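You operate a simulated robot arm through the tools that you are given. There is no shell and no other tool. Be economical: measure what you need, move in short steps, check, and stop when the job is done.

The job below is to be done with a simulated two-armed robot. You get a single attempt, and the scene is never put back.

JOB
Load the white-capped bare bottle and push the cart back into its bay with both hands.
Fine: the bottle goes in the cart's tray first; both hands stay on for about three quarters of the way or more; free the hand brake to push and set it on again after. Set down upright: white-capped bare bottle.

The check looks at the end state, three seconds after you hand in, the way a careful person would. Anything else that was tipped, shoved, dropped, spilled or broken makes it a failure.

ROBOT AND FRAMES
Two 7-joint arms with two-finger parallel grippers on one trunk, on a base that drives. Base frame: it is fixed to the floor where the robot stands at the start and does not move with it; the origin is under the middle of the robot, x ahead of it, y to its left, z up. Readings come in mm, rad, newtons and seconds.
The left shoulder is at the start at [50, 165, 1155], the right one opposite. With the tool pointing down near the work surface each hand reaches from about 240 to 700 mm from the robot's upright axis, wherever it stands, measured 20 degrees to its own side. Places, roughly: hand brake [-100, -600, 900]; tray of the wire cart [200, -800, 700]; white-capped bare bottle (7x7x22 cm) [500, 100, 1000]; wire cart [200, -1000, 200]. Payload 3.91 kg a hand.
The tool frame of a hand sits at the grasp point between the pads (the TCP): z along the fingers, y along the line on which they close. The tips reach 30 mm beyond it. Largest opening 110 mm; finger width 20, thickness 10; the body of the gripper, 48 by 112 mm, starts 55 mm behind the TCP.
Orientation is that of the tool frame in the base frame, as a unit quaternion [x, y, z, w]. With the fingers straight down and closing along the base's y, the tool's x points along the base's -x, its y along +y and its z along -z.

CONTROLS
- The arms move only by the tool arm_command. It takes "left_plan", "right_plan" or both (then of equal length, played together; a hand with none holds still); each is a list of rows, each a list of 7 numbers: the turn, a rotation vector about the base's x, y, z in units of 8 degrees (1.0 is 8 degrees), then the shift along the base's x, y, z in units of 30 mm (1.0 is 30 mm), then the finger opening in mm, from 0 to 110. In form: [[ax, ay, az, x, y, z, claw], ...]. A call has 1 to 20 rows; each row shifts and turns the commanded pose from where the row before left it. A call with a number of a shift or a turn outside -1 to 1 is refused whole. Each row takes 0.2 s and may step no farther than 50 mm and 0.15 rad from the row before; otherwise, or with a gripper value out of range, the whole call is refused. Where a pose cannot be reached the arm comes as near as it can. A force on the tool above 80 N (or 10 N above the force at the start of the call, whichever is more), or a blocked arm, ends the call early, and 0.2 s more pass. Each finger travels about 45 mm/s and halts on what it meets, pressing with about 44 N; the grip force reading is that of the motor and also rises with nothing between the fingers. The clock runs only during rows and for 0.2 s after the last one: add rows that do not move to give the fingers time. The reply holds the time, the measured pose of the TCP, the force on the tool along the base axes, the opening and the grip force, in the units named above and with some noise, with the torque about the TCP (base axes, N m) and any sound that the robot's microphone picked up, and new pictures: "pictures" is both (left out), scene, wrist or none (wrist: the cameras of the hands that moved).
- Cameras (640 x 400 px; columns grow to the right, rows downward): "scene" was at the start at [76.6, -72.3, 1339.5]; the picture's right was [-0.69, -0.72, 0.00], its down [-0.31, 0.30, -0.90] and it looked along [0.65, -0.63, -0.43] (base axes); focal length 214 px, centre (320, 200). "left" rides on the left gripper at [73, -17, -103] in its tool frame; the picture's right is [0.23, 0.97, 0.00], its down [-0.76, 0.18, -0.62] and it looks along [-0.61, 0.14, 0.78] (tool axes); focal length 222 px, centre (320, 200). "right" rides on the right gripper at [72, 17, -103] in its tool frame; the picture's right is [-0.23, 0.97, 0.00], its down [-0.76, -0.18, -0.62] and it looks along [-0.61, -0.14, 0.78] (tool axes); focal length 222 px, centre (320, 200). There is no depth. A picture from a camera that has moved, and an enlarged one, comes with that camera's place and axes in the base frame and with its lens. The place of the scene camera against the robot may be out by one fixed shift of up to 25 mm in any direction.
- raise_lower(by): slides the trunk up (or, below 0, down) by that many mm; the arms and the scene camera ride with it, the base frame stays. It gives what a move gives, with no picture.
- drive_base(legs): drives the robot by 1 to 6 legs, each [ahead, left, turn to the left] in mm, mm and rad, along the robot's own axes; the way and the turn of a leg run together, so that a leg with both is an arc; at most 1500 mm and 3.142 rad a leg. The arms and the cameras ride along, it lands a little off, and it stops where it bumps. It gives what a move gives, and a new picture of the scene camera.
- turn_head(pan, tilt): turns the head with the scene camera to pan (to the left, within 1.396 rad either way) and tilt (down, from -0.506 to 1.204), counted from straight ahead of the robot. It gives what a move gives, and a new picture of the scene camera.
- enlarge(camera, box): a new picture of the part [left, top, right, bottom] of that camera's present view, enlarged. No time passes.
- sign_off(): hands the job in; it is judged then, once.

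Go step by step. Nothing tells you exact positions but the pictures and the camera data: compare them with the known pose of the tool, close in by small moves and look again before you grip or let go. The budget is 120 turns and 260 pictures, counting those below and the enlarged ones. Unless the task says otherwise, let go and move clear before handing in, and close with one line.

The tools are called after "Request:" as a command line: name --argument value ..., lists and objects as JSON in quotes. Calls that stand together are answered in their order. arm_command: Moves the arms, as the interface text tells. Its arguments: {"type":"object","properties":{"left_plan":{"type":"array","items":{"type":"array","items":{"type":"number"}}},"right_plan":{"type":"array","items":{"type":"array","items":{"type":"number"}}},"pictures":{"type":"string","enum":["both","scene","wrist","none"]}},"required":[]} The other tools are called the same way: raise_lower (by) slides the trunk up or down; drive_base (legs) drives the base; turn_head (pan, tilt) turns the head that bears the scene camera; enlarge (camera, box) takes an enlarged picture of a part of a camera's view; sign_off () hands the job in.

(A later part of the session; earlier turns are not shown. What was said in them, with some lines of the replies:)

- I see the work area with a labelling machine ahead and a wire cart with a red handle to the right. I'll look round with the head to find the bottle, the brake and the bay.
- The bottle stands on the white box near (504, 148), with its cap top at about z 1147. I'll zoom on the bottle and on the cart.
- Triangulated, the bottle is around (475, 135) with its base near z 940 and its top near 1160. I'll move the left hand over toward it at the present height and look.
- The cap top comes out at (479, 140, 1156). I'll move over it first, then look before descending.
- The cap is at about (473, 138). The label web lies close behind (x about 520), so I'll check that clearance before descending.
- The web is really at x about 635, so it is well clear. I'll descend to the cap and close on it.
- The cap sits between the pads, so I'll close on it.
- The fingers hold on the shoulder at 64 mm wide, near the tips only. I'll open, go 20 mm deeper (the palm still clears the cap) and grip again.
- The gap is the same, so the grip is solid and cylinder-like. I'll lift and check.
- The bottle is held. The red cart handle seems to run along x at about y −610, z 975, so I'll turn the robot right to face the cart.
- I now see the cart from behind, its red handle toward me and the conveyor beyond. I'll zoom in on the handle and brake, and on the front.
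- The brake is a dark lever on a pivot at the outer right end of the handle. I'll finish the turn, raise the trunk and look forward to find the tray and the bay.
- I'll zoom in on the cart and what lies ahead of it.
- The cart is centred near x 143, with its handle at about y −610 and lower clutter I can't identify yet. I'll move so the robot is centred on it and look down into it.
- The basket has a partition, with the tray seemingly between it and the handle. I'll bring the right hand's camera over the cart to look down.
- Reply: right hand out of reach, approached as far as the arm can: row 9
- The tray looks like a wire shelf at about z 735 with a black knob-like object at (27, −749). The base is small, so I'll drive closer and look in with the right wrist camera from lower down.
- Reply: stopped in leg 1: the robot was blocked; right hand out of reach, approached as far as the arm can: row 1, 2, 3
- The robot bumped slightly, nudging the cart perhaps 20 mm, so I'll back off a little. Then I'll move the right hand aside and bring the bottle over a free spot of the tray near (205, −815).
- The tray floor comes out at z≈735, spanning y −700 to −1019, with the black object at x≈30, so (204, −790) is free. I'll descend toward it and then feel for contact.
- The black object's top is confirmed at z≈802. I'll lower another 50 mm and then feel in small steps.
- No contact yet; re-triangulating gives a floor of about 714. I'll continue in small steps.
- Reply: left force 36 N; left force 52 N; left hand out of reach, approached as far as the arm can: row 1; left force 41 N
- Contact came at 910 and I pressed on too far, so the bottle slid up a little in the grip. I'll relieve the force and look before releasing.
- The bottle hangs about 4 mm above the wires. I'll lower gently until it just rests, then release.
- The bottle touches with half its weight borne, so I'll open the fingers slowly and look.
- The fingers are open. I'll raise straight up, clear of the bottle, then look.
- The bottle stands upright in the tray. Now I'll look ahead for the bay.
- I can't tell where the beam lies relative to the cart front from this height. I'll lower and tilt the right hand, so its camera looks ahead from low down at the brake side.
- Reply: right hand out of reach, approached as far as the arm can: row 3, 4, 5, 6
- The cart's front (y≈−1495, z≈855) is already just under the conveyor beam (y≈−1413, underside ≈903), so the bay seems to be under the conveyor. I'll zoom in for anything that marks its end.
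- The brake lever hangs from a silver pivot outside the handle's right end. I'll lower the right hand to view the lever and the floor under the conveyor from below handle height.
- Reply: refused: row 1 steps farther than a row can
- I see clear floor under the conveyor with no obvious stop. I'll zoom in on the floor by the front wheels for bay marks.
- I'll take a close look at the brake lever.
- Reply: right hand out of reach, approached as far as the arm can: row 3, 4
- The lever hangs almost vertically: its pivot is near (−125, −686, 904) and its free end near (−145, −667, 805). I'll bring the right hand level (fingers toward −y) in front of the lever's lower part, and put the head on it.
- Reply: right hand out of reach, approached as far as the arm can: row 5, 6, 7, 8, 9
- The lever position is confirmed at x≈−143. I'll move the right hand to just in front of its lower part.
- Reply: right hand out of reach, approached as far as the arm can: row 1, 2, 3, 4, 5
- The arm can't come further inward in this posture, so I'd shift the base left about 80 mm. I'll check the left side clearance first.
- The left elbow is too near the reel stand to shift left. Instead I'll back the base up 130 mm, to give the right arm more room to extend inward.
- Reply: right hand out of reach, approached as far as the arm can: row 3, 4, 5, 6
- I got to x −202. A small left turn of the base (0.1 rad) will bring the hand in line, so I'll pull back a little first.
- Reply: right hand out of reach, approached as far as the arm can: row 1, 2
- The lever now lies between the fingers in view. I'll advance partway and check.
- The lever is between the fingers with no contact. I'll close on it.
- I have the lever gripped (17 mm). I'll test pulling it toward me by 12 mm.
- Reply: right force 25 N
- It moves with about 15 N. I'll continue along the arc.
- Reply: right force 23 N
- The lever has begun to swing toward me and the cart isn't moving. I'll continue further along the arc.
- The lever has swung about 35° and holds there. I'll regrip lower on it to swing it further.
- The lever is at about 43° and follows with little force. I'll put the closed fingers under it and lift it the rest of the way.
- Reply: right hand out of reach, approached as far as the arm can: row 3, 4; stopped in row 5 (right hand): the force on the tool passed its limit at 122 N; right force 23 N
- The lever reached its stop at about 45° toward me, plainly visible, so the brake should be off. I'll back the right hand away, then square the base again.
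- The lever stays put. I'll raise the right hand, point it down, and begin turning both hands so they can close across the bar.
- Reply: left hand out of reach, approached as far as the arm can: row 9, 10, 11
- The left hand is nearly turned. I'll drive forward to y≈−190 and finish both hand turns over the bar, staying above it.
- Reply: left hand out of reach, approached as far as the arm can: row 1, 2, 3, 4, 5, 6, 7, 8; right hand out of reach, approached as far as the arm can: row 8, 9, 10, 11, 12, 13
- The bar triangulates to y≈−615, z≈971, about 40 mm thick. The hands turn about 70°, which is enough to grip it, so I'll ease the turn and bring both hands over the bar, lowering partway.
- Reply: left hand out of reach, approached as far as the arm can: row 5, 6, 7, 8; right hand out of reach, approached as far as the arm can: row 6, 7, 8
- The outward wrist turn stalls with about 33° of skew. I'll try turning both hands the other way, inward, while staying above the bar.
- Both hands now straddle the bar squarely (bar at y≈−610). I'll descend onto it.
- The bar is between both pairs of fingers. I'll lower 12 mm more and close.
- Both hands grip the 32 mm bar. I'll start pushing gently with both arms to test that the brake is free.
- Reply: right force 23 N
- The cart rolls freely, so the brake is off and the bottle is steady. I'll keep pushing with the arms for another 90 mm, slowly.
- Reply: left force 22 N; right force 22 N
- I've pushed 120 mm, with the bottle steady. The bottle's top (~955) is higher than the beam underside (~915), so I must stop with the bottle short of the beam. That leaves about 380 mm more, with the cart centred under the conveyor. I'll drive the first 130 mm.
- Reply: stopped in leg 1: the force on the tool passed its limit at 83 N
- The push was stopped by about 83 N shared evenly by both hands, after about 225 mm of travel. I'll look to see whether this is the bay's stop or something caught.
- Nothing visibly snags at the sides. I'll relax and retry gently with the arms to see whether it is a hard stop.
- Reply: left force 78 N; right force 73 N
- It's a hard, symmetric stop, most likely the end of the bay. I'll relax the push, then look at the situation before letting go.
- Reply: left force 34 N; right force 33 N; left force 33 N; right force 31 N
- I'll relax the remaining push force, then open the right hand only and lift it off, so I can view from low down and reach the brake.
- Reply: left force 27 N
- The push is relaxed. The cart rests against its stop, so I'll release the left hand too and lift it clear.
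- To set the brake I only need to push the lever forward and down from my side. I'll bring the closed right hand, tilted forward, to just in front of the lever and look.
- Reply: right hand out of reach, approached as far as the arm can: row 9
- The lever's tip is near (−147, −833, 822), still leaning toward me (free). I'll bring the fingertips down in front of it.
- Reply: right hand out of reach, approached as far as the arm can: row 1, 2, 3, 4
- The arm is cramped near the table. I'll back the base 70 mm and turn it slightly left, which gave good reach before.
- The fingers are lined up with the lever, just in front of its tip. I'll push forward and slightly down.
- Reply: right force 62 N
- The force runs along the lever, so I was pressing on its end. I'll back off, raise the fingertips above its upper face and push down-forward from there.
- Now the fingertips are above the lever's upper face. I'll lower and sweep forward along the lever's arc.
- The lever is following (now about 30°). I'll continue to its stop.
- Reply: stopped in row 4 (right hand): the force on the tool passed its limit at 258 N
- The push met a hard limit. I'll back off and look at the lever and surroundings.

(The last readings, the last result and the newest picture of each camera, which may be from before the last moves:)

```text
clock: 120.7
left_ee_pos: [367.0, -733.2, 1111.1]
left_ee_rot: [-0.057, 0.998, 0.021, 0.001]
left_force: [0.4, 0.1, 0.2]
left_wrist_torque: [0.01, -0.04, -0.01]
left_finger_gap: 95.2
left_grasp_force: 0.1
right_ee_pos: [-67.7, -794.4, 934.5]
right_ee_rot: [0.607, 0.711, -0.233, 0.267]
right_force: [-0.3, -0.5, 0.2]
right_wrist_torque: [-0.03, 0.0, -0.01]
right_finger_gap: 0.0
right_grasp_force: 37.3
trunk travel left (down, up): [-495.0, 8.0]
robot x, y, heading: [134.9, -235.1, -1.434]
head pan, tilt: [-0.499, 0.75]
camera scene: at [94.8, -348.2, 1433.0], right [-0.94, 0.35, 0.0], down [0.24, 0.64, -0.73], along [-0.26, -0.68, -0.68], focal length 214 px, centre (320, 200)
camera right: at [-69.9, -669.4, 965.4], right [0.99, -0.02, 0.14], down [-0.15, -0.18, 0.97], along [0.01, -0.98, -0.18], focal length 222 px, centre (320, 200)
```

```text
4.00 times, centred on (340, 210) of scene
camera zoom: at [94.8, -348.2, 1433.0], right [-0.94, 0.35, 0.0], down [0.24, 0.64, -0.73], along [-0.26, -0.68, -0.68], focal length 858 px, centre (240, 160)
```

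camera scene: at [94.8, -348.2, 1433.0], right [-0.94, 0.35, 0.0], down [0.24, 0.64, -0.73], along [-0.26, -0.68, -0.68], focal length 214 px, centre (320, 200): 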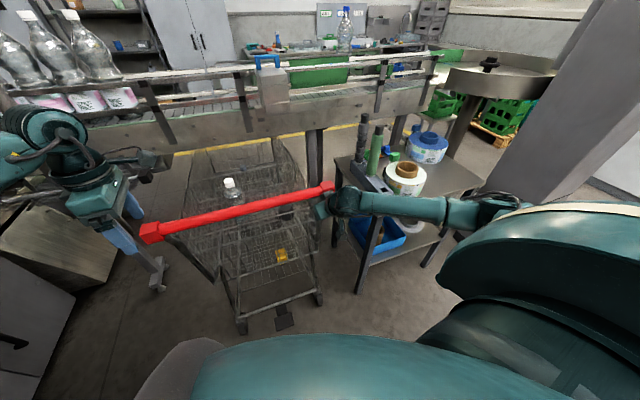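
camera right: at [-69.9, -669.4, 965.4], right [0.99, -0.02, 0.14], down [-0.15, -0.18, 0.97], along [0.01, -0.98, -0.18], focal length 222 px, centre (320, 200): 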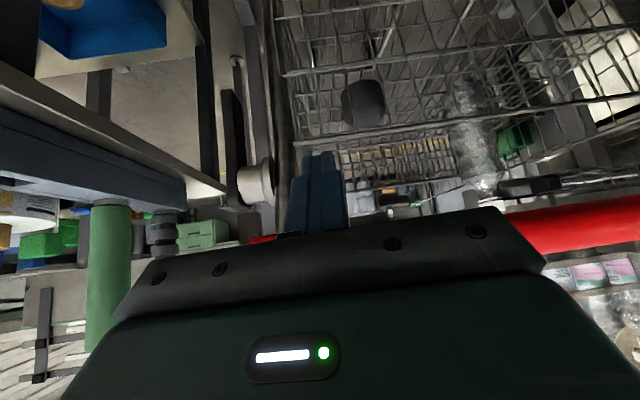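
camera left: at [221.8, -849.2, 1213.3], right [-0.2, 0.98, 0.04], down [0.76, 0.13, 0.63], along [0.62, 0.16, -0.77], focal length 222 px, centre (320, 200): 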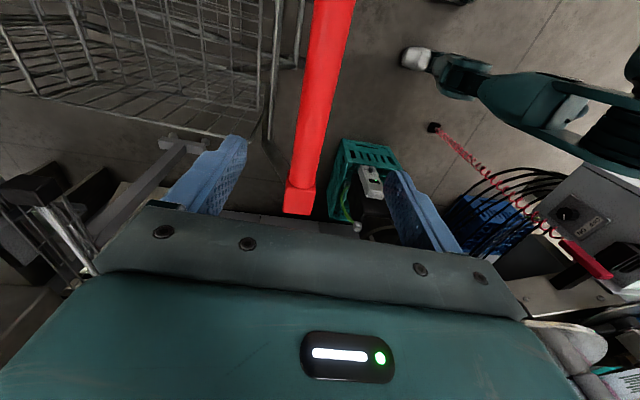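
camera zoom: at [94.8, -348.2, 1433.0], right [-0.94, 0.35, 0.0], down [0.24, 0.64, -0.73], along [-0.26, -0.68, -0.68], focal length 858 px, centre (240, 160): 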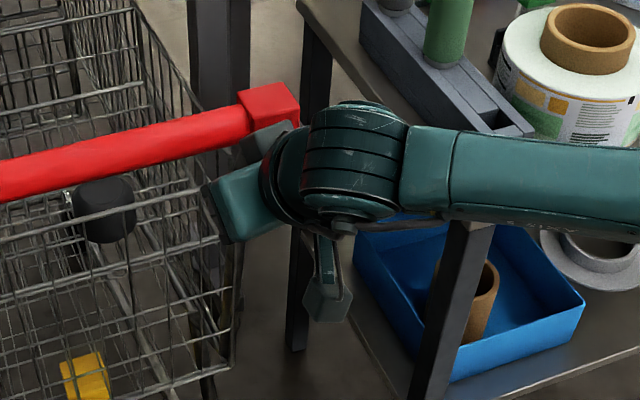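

The lever is now vertical against its stop again, as it was at first, so the brake should be on. I'll raise the right hand clear and square the base, then test with a light tug.

Request:
arm_command --right_plan '[[0, 0, 0, 0, 1, 0.2, 0], [0, 0, 0, 0, 0.9, 0.8, 0], [0, 0, 0, 0, 0, 1, 0], [0.5, 0, 0, 0, 0, 1, 0], [0.9, 0, 0, 0, 0, 1, 0], [0.9, 0, 0, 0, 0, 1, 0], [0.9, 0, 0, 0, 0, 1, 0], [0.9, 0, 0, 0, 0, 0.3, 0]]' --pictures "none"

Request:
drive_base --legs '[[0, 0, -0.14]]'

Request:
turn_head --pan 0.0 --tilt 0.75

Request:
enlarge --camera "left" --box '[0, 0, 640, 260]'

```text
clock: 122.5
left_ee_pos: [367.2, -731.1, 1110.9]
left_ee_rot: [-0.057, 0.998, 0.022, 0.001]
left_force: [-0.6, 0.7, 0.5]
left_wrist_torque: [0.0, 0.0, -0.01]
left_finger_gap: 94.9
left_grasp_force: 0.0
right_ee_pos: [-68.5, -736.6, 1122.7]
right_ee_rot: [0.658, 0.748, -0.022, 0.085]
right_force: [-0.6, 0.3, 0.5]
right_wrist_torque: [0.05, -0.02, -0.03]
right_finger_gap: 0.0
right_grasp_force: 37.9
trunk travel left (down, up): [-495.0, 8.0]
robot x, y, heading: [137.5, -234.5, -1.432]
head pan, tilt: [-0.499, 0.75]
```

```text
clock: 123.5
left_ee_pos: [295.1, -759.5, 1110.6]
left_ee_rot: [0.012, 1.0, 0.021, 0.004]
left_force: [-1.4, -0.1, 0.2]
left_wrist_torque: [0.01, 0.02, 0.03]
left_finger_gap: 95.1
left_grasp_force: 0.0
right_ee_pos: [-137.4, -702.7, 1123.0]
right_ee_rot: [0.708, 0.7, -0.028, 0.083]
right_force: [-0.6, -1.0, -1.1]
right_wrist_torque: [-0.01, 0.02, 0.0]
right_finger_gap: 0.0
right_grasp_force: 37.6
trunk travel left (down, up): [-495.0, 8.0]
robot x, y, heading: [137.1, -235.2, -1.573]
head pan, tilt: [-0.499, 0.75]
camera scene: at [79.5, -343.5, 1433.0], right [-0.88, 0.48, 0.0], down [0.33, 0.6, -0.73], along [-0.35, -0.64, -0.68], focal length 214 px, centre (320, 200)
```

scene: 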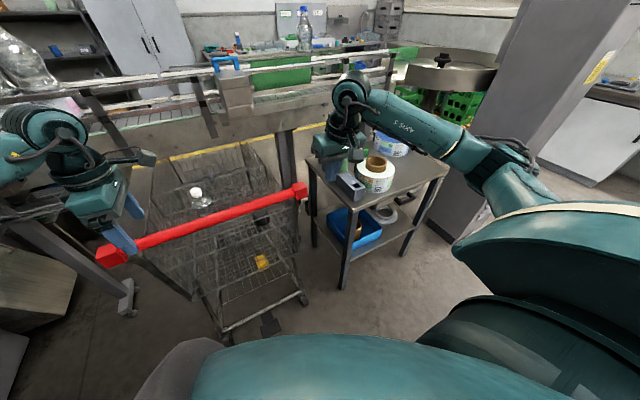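

```text
clock: 124.4
left_ee_pos: [296.0, -759.2, 1111.2]
left_ee_rot: [0.012, 1.0, 0.021, 0.002]
left_force: [0.6, 0.4, -0.2]
left_wrist_torque: [0.03, 0.01, 0.01]
left_finger_gap: 95.1
left_grasp_force: 0.1
right_ee_pos: [-135.7, -702.5, 1122.9]
right_ee_rot: [0.708, 0.701, -0.027, 0.083]
right_force: [1.1, -0.2, -0.3]
right_wrist_torque: [0.02, 0.02, -0.03]
right_finger_gap: 0.0
right_grasp_force: 37.9
trunk travel left (down, up): [-495.0, 8.0]
robot x, y, heading: [140.0, -234.7, -1.567]
head pan, tilt: [0.0, 0.75]
camera scene: at [119.5, -353.7, 1433.0], right [-1.0, 0.0, 0.0], down [0.0, 0.68, -0.73], along [0.0, -0.73, -0.68], focal length 214 px, centre (320, 200)
```

scene: 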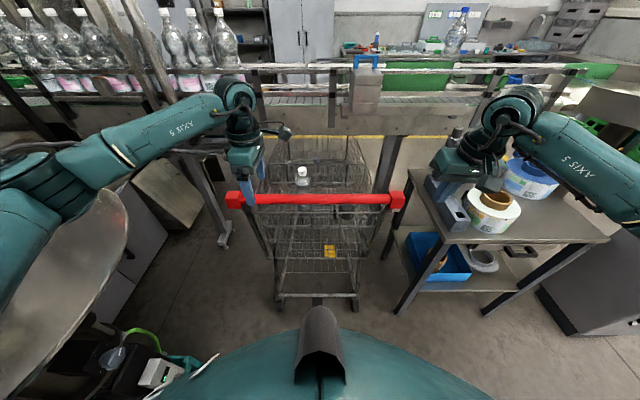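

```text
1.00 times, centred on (320, 130) of left (not enlarged: the box is as wide or as high as the picture)
camera zoom: at [221.6, -778.9, 1212.6], right [-0.2, 0.98, 0.04], down [0.76, 0.13, 0.63], along [0.62, 0.16, -0.77], focal length 222 px, centre (320, 270)
```

zoom: 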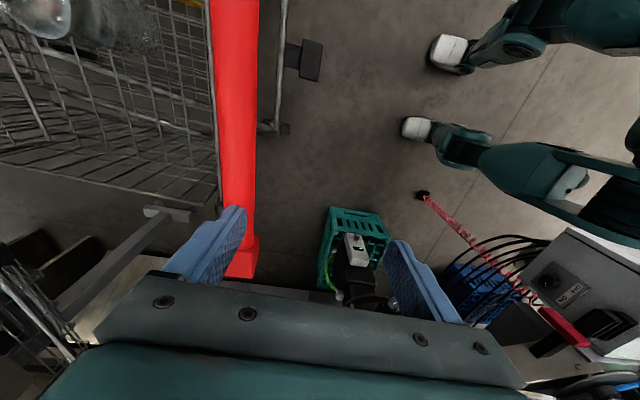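

The bar is still at y≈−838. I'll grip it with the left hand for a light tug test of the brake.

Request:
arm_command --left_plan '[[0, 0, 0, 0, -1, 0, 95], [0, 0, 0, 0, -1, 0, 95], [0, 0, 0, 0, -0.6, -0.5, 95], [0, 0, 0, 0, 0, -1, 95], [0, 0, 0, 0, 0, -1, 95], [0, 0, 0, 0, 0, -1, 95], [0, 0, 0, 0, 0, -0.9, 95], [0, 0, 0, 0, 0, 0, 95]]' --pictures "wrist"

```text
clock: 126.2
left_ee_pos: [295.7, -836.6, 977.6]
left_ee_rot: [0.013, 1.0, 0.021, 0.004]
left_force: [-0.8, 1.1, -0.4]
left_wrist_torque: [0.0, -0.01, 0.0]
left_finger_gap: 95.3
left_grasp_force: 0.1
right_ee_pos: [-136.9, -702.5, 1122.7]
right_ee_rot: [0.709, 0.7, -0.027, 0.084]
right_force: [-0.8, 0.3, -0.1]
right_wrist_torque: [-0.01, 0.04, 0.0]
right_finger_gap: 0.1
right_grasp_force: 38.2
trunk travel left (down, up): [-495.0, 8.0]
robot x, y, heading: [135.7, -230.7, -1.573]
head pan, tilt: [0.0, 0.75]
camera left: at [221.5, -856.1, 1079.8], right [-0.2, 0.98, 0.04], down [0.76, 0.13, 0.63], along [0.62, 0.16, -0.77], focal length 222 px, centre (320, 200)
```

left: 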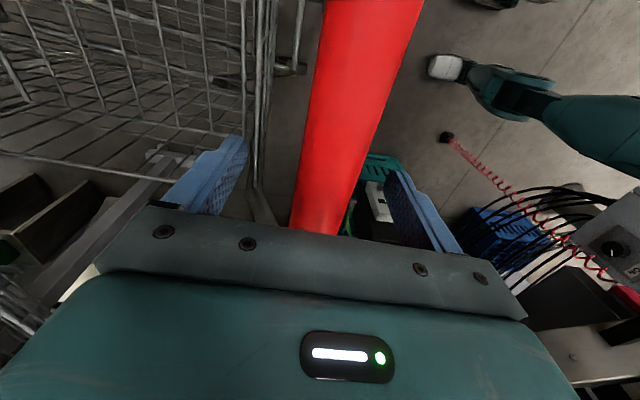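

Request:
arm_command --left_plan '[[0, 0, 0, 0, 0.2, 0, 95], [0, 0, 0, 0, 0, 0, 75], [0, 0, 0, 0, 0, 0, 55], [0, 0, 0, 0, 0, 0, 35], [0, 0, 0, 0, 0, 0, 25], [0, 0, 0, 0, 0, 0, 25]]' --pictures "none"

Request:
arm_command --left_plan '[[0, 0, 0, 0, 0.2, 0, 25], [0, 0, 0, 0, 0.2, 0, 25], [0, 0, 0, 0, 0, 0, 25]]' --pictures "none"

```text
clock: 127.6
left_ee_pos: [295.1, -835.4, 979.1]
left_ee_rot: [0.012, 1.0, 0.018, 0.003]
left_force: [-1.7, -20.8, -1.0]
left_wrist_torque: [-0.22, -0.19, 0.53]
left_finger_gap: 32.1
left_grasp_force: 37.7
right_ee_pos: [-136.2, -704.3, 1121.2]
right_ee_rot: [0.709, 0.7, -0.027, 0.083]
right_force: [0.3, -0.2, -0.1]
right_wrist_torque: [-0.01, -0.03, 0.01]
right_finger_gap: 0.1
right_grasp_force: 37.7
trunk travel left (down, up): [-495.0, 8.0]
robot x, y, heading: [140.1, -231.7, -1.57]
head pan, tilt: [0.0, 0.75]
```

```text
clock: 128.4
left_ee_pos: [296.9, -830.8, 978.7]
left_ee_rot: [0.01, 1.0, 0.01, 0.002]
left_force: [-5.2, -69.4, -2.4]
left_wrist_torque: [0.09, -0.3, 0.86]
left_finger_gap: 31.7
left_grasp_force: 44.7
right_ee_pos: [-136.2, -710.2, 1118.9]
right_ee_rot: [0.709, 0.7, -0.026, 0.081]
right_force: [0.7, 0.1, -0.6]
right_wrist_torque: [0.01, -0.01, 0.05]
right_finger_gap: 0.2
right_grasp_force: 37.8
trunk travel left (down, up): [-495.0, 8.0]
robot x, y, heading: [142.2, -233.4, -1.577]
head pan, tilt: [0.0, 0.75]
```

The cart resists a 69 N tug, so the brake holds. I'll relax, release and lift the left hand clear.

Request:
arm_command --left_plan '[[0, 0, 0, 0, -0.25, 0, 25], [0, 0, 0, 0, -0.2, 0, 25], [0, 0, 0, 0, 0, 0, 25], [0, 0, 0, 0, 0, 0, 60], [0, 0, 0, 0, 0, 0, 95], [0, 0, 0, 0, 0, 0, 95], [0, 0, 0, 0, 0, 0.5, 95], [0, 0, 0, 0, 0, 1, 95], [0, 0, 0, 0, 0, 1, 95], [0, 0, 0, 0, 0, 1, 95], [0, 0, 0, 0, 0.5, 1, 95]]' --pictures "none"

Request:
drive_base --legs '[[-150, 0, 0]]'

Request:
enlarge --camera "scene" --box '[210, 90, 430, 260]'

Request:
turn_head --pan -0.45 --tilt 0.65

Request:
enlarge --camera "scene" --box '[200, 100, 440, 280]'

```text
clock: 130.8
left_ee_pos: [295.5, -817.7, 1115.6]
left_ee_rot: [0.012, 1.0, 0.021, 0.004]
left_force: [-0.1, 0.5, 0.2]
left_wrist_torque: [-0.02, 0.0, 0.01]
left_finger_gap: 94.8
left_grasp_force: 0.0
right_ee_pos: [-135.0, -701.6, 1123.1]
right_ee_rot: [0.709, 0.7, -0.029, 0.083]
right_force: [-1.2, 0.3, 0.4]
right_wrist_torque: [-0.03, 0.0, 0.02]
right_finger_gap: 0.0
right_grasp_force: 37.8
trunk travel left (down, up): [-495.0, 8.0]
robot x, y, heading: [138.0, -233.7, -1.571]
head pan, tilt: [0.0, 0.75]
```

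```text
clock: 132.2
left_ee_pos: [295.8, -667.7, 1115.6]
left_ee_rot: [0.011, 1.0, 0.021, 0.003]
left_force: [0.2, 0.0, -0.3]
left_wrist_torque: [-0.04, -0.01, -0.02]
left_finger_gap: 95.0
left_grasp_force: 0.1
right_ee_pos: [-135.5, -552.9, 1123.5]
right_ee_rot: [0.709, 0.7, -0.028, 0.084]
right_force: [-0.4, 0.1, 0.5]
right_wrist_torque: [0.0, -0.01, 0.01]
right_finger_gap: 0.0
right_grasp_force: 37.3
trunk travel left (down, up): [-495.0, 8.0]
robot x, y, heading: [138.4, -79.7, -1.569]
head pan, tilt: [0.0, 0.75]
camera scene: at [119.7, -203.4, 1433.1], right [-1.0, 0.0, 0.0], down [0.0, 0.68, -0.73], along [0.0, -0.73, -0.68], focal length 214 px, centre (320, 200)
```

scene: 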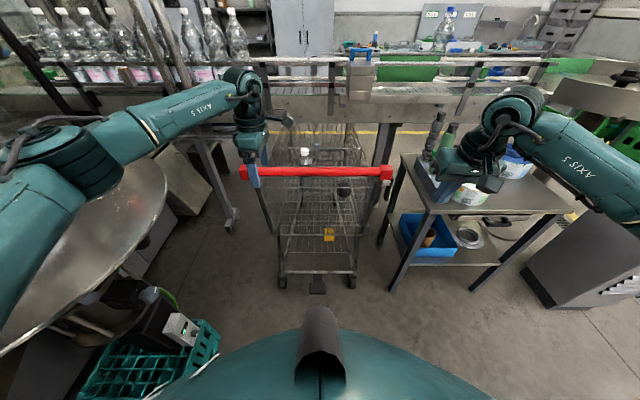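

```text
2.35 times, centred on (320, 175) of scene
camera zoom: at [119.7, -203.4, 1433.1], right [-1.0, 0.0, 0.0], down [0.0, 0.68, -0.73], along [0.0, -0.73, -0.68], focal length 505 px, centre (320, 259)
```

zoom: 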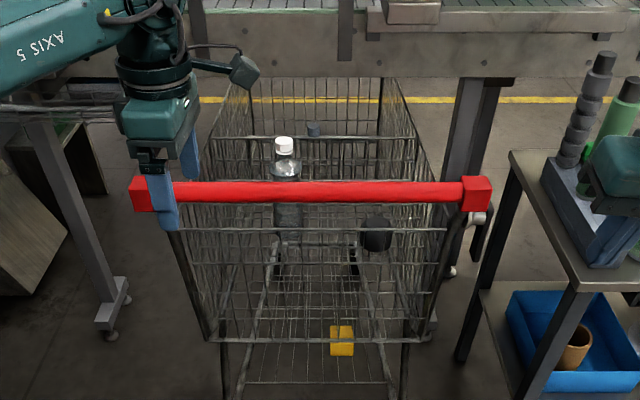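

```text
clock: 133.1
left_ee_pos: [297.3, -669.4, 1115.3]
left_ee_rot: [0.013, 1.0, 0.022, 0.003]
left_force: [-0.6, -0.6, -0.7]
left_wrist_torque: [0.0, 0.0, 0.01]
left_finger_gap: 94.9
left_grasp_force: 0.0
right_ee_pos: [-135.8, -552.5, 1123.0]
right_ee_rot: [0.708, 0.701, -0.028, 0.083]
right_force: [0.6, 0.0, -0.7]
right_wrist_torque: [0.02, -0.03, 0.05]
right_finger_gap: 0.0
right_grasp_force: 37.5
trunk travel left (down, up): [-495.0, 8.0]
robot x, y, heading: [137.5, -83.6, -1.572]
head pan, tilt: [-0.45, 0.649]
camera scene: at [82.0, -199.5, 1441.6], right [-0.9, 0.43, 0.0], down [0.26, 0.54, -0.8], along [-0.35, -0.72, -0.6], focal length 214 px, centre (320, 200)
```

scene: 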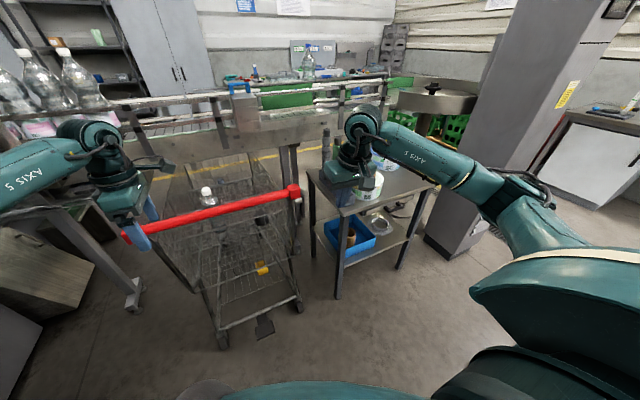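

```text
2.22 times, centred on (320, 190) of scene
camera zoom: at [82.0, -199.5, 1441.6], right [-0.9, 0.43, 0.0], down [0.26, 0.54, -0.8], along [-0.35, -0.72, -0.6], focal length 477 px, centre (320, 222)
```

zoom: 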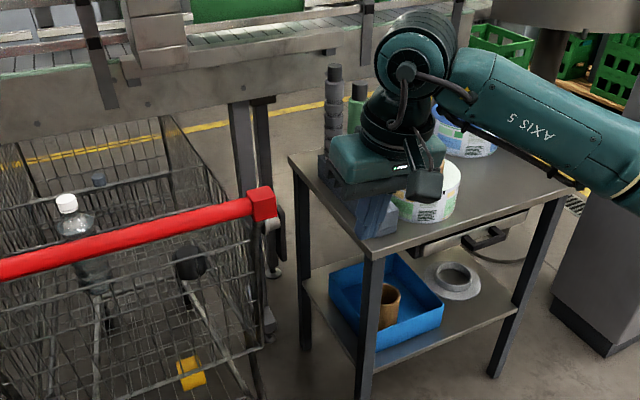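

The bottle stands upright in the tray, the cart sits against its stop in the bay, the brake lever is set and holding, and both hands are clear. I'll hand in.

Request:
sign_off

```text
The job is handed in.
```

The bottle is upright in the tray, and I pushed the cart with both hands under the conveyor until it hit a hard stop after about 225 mm. Nothing marked the bay, so I took that stop as its end. The brake is set again and held against a 69 N tug, both hands are clear, and the job is handed in.
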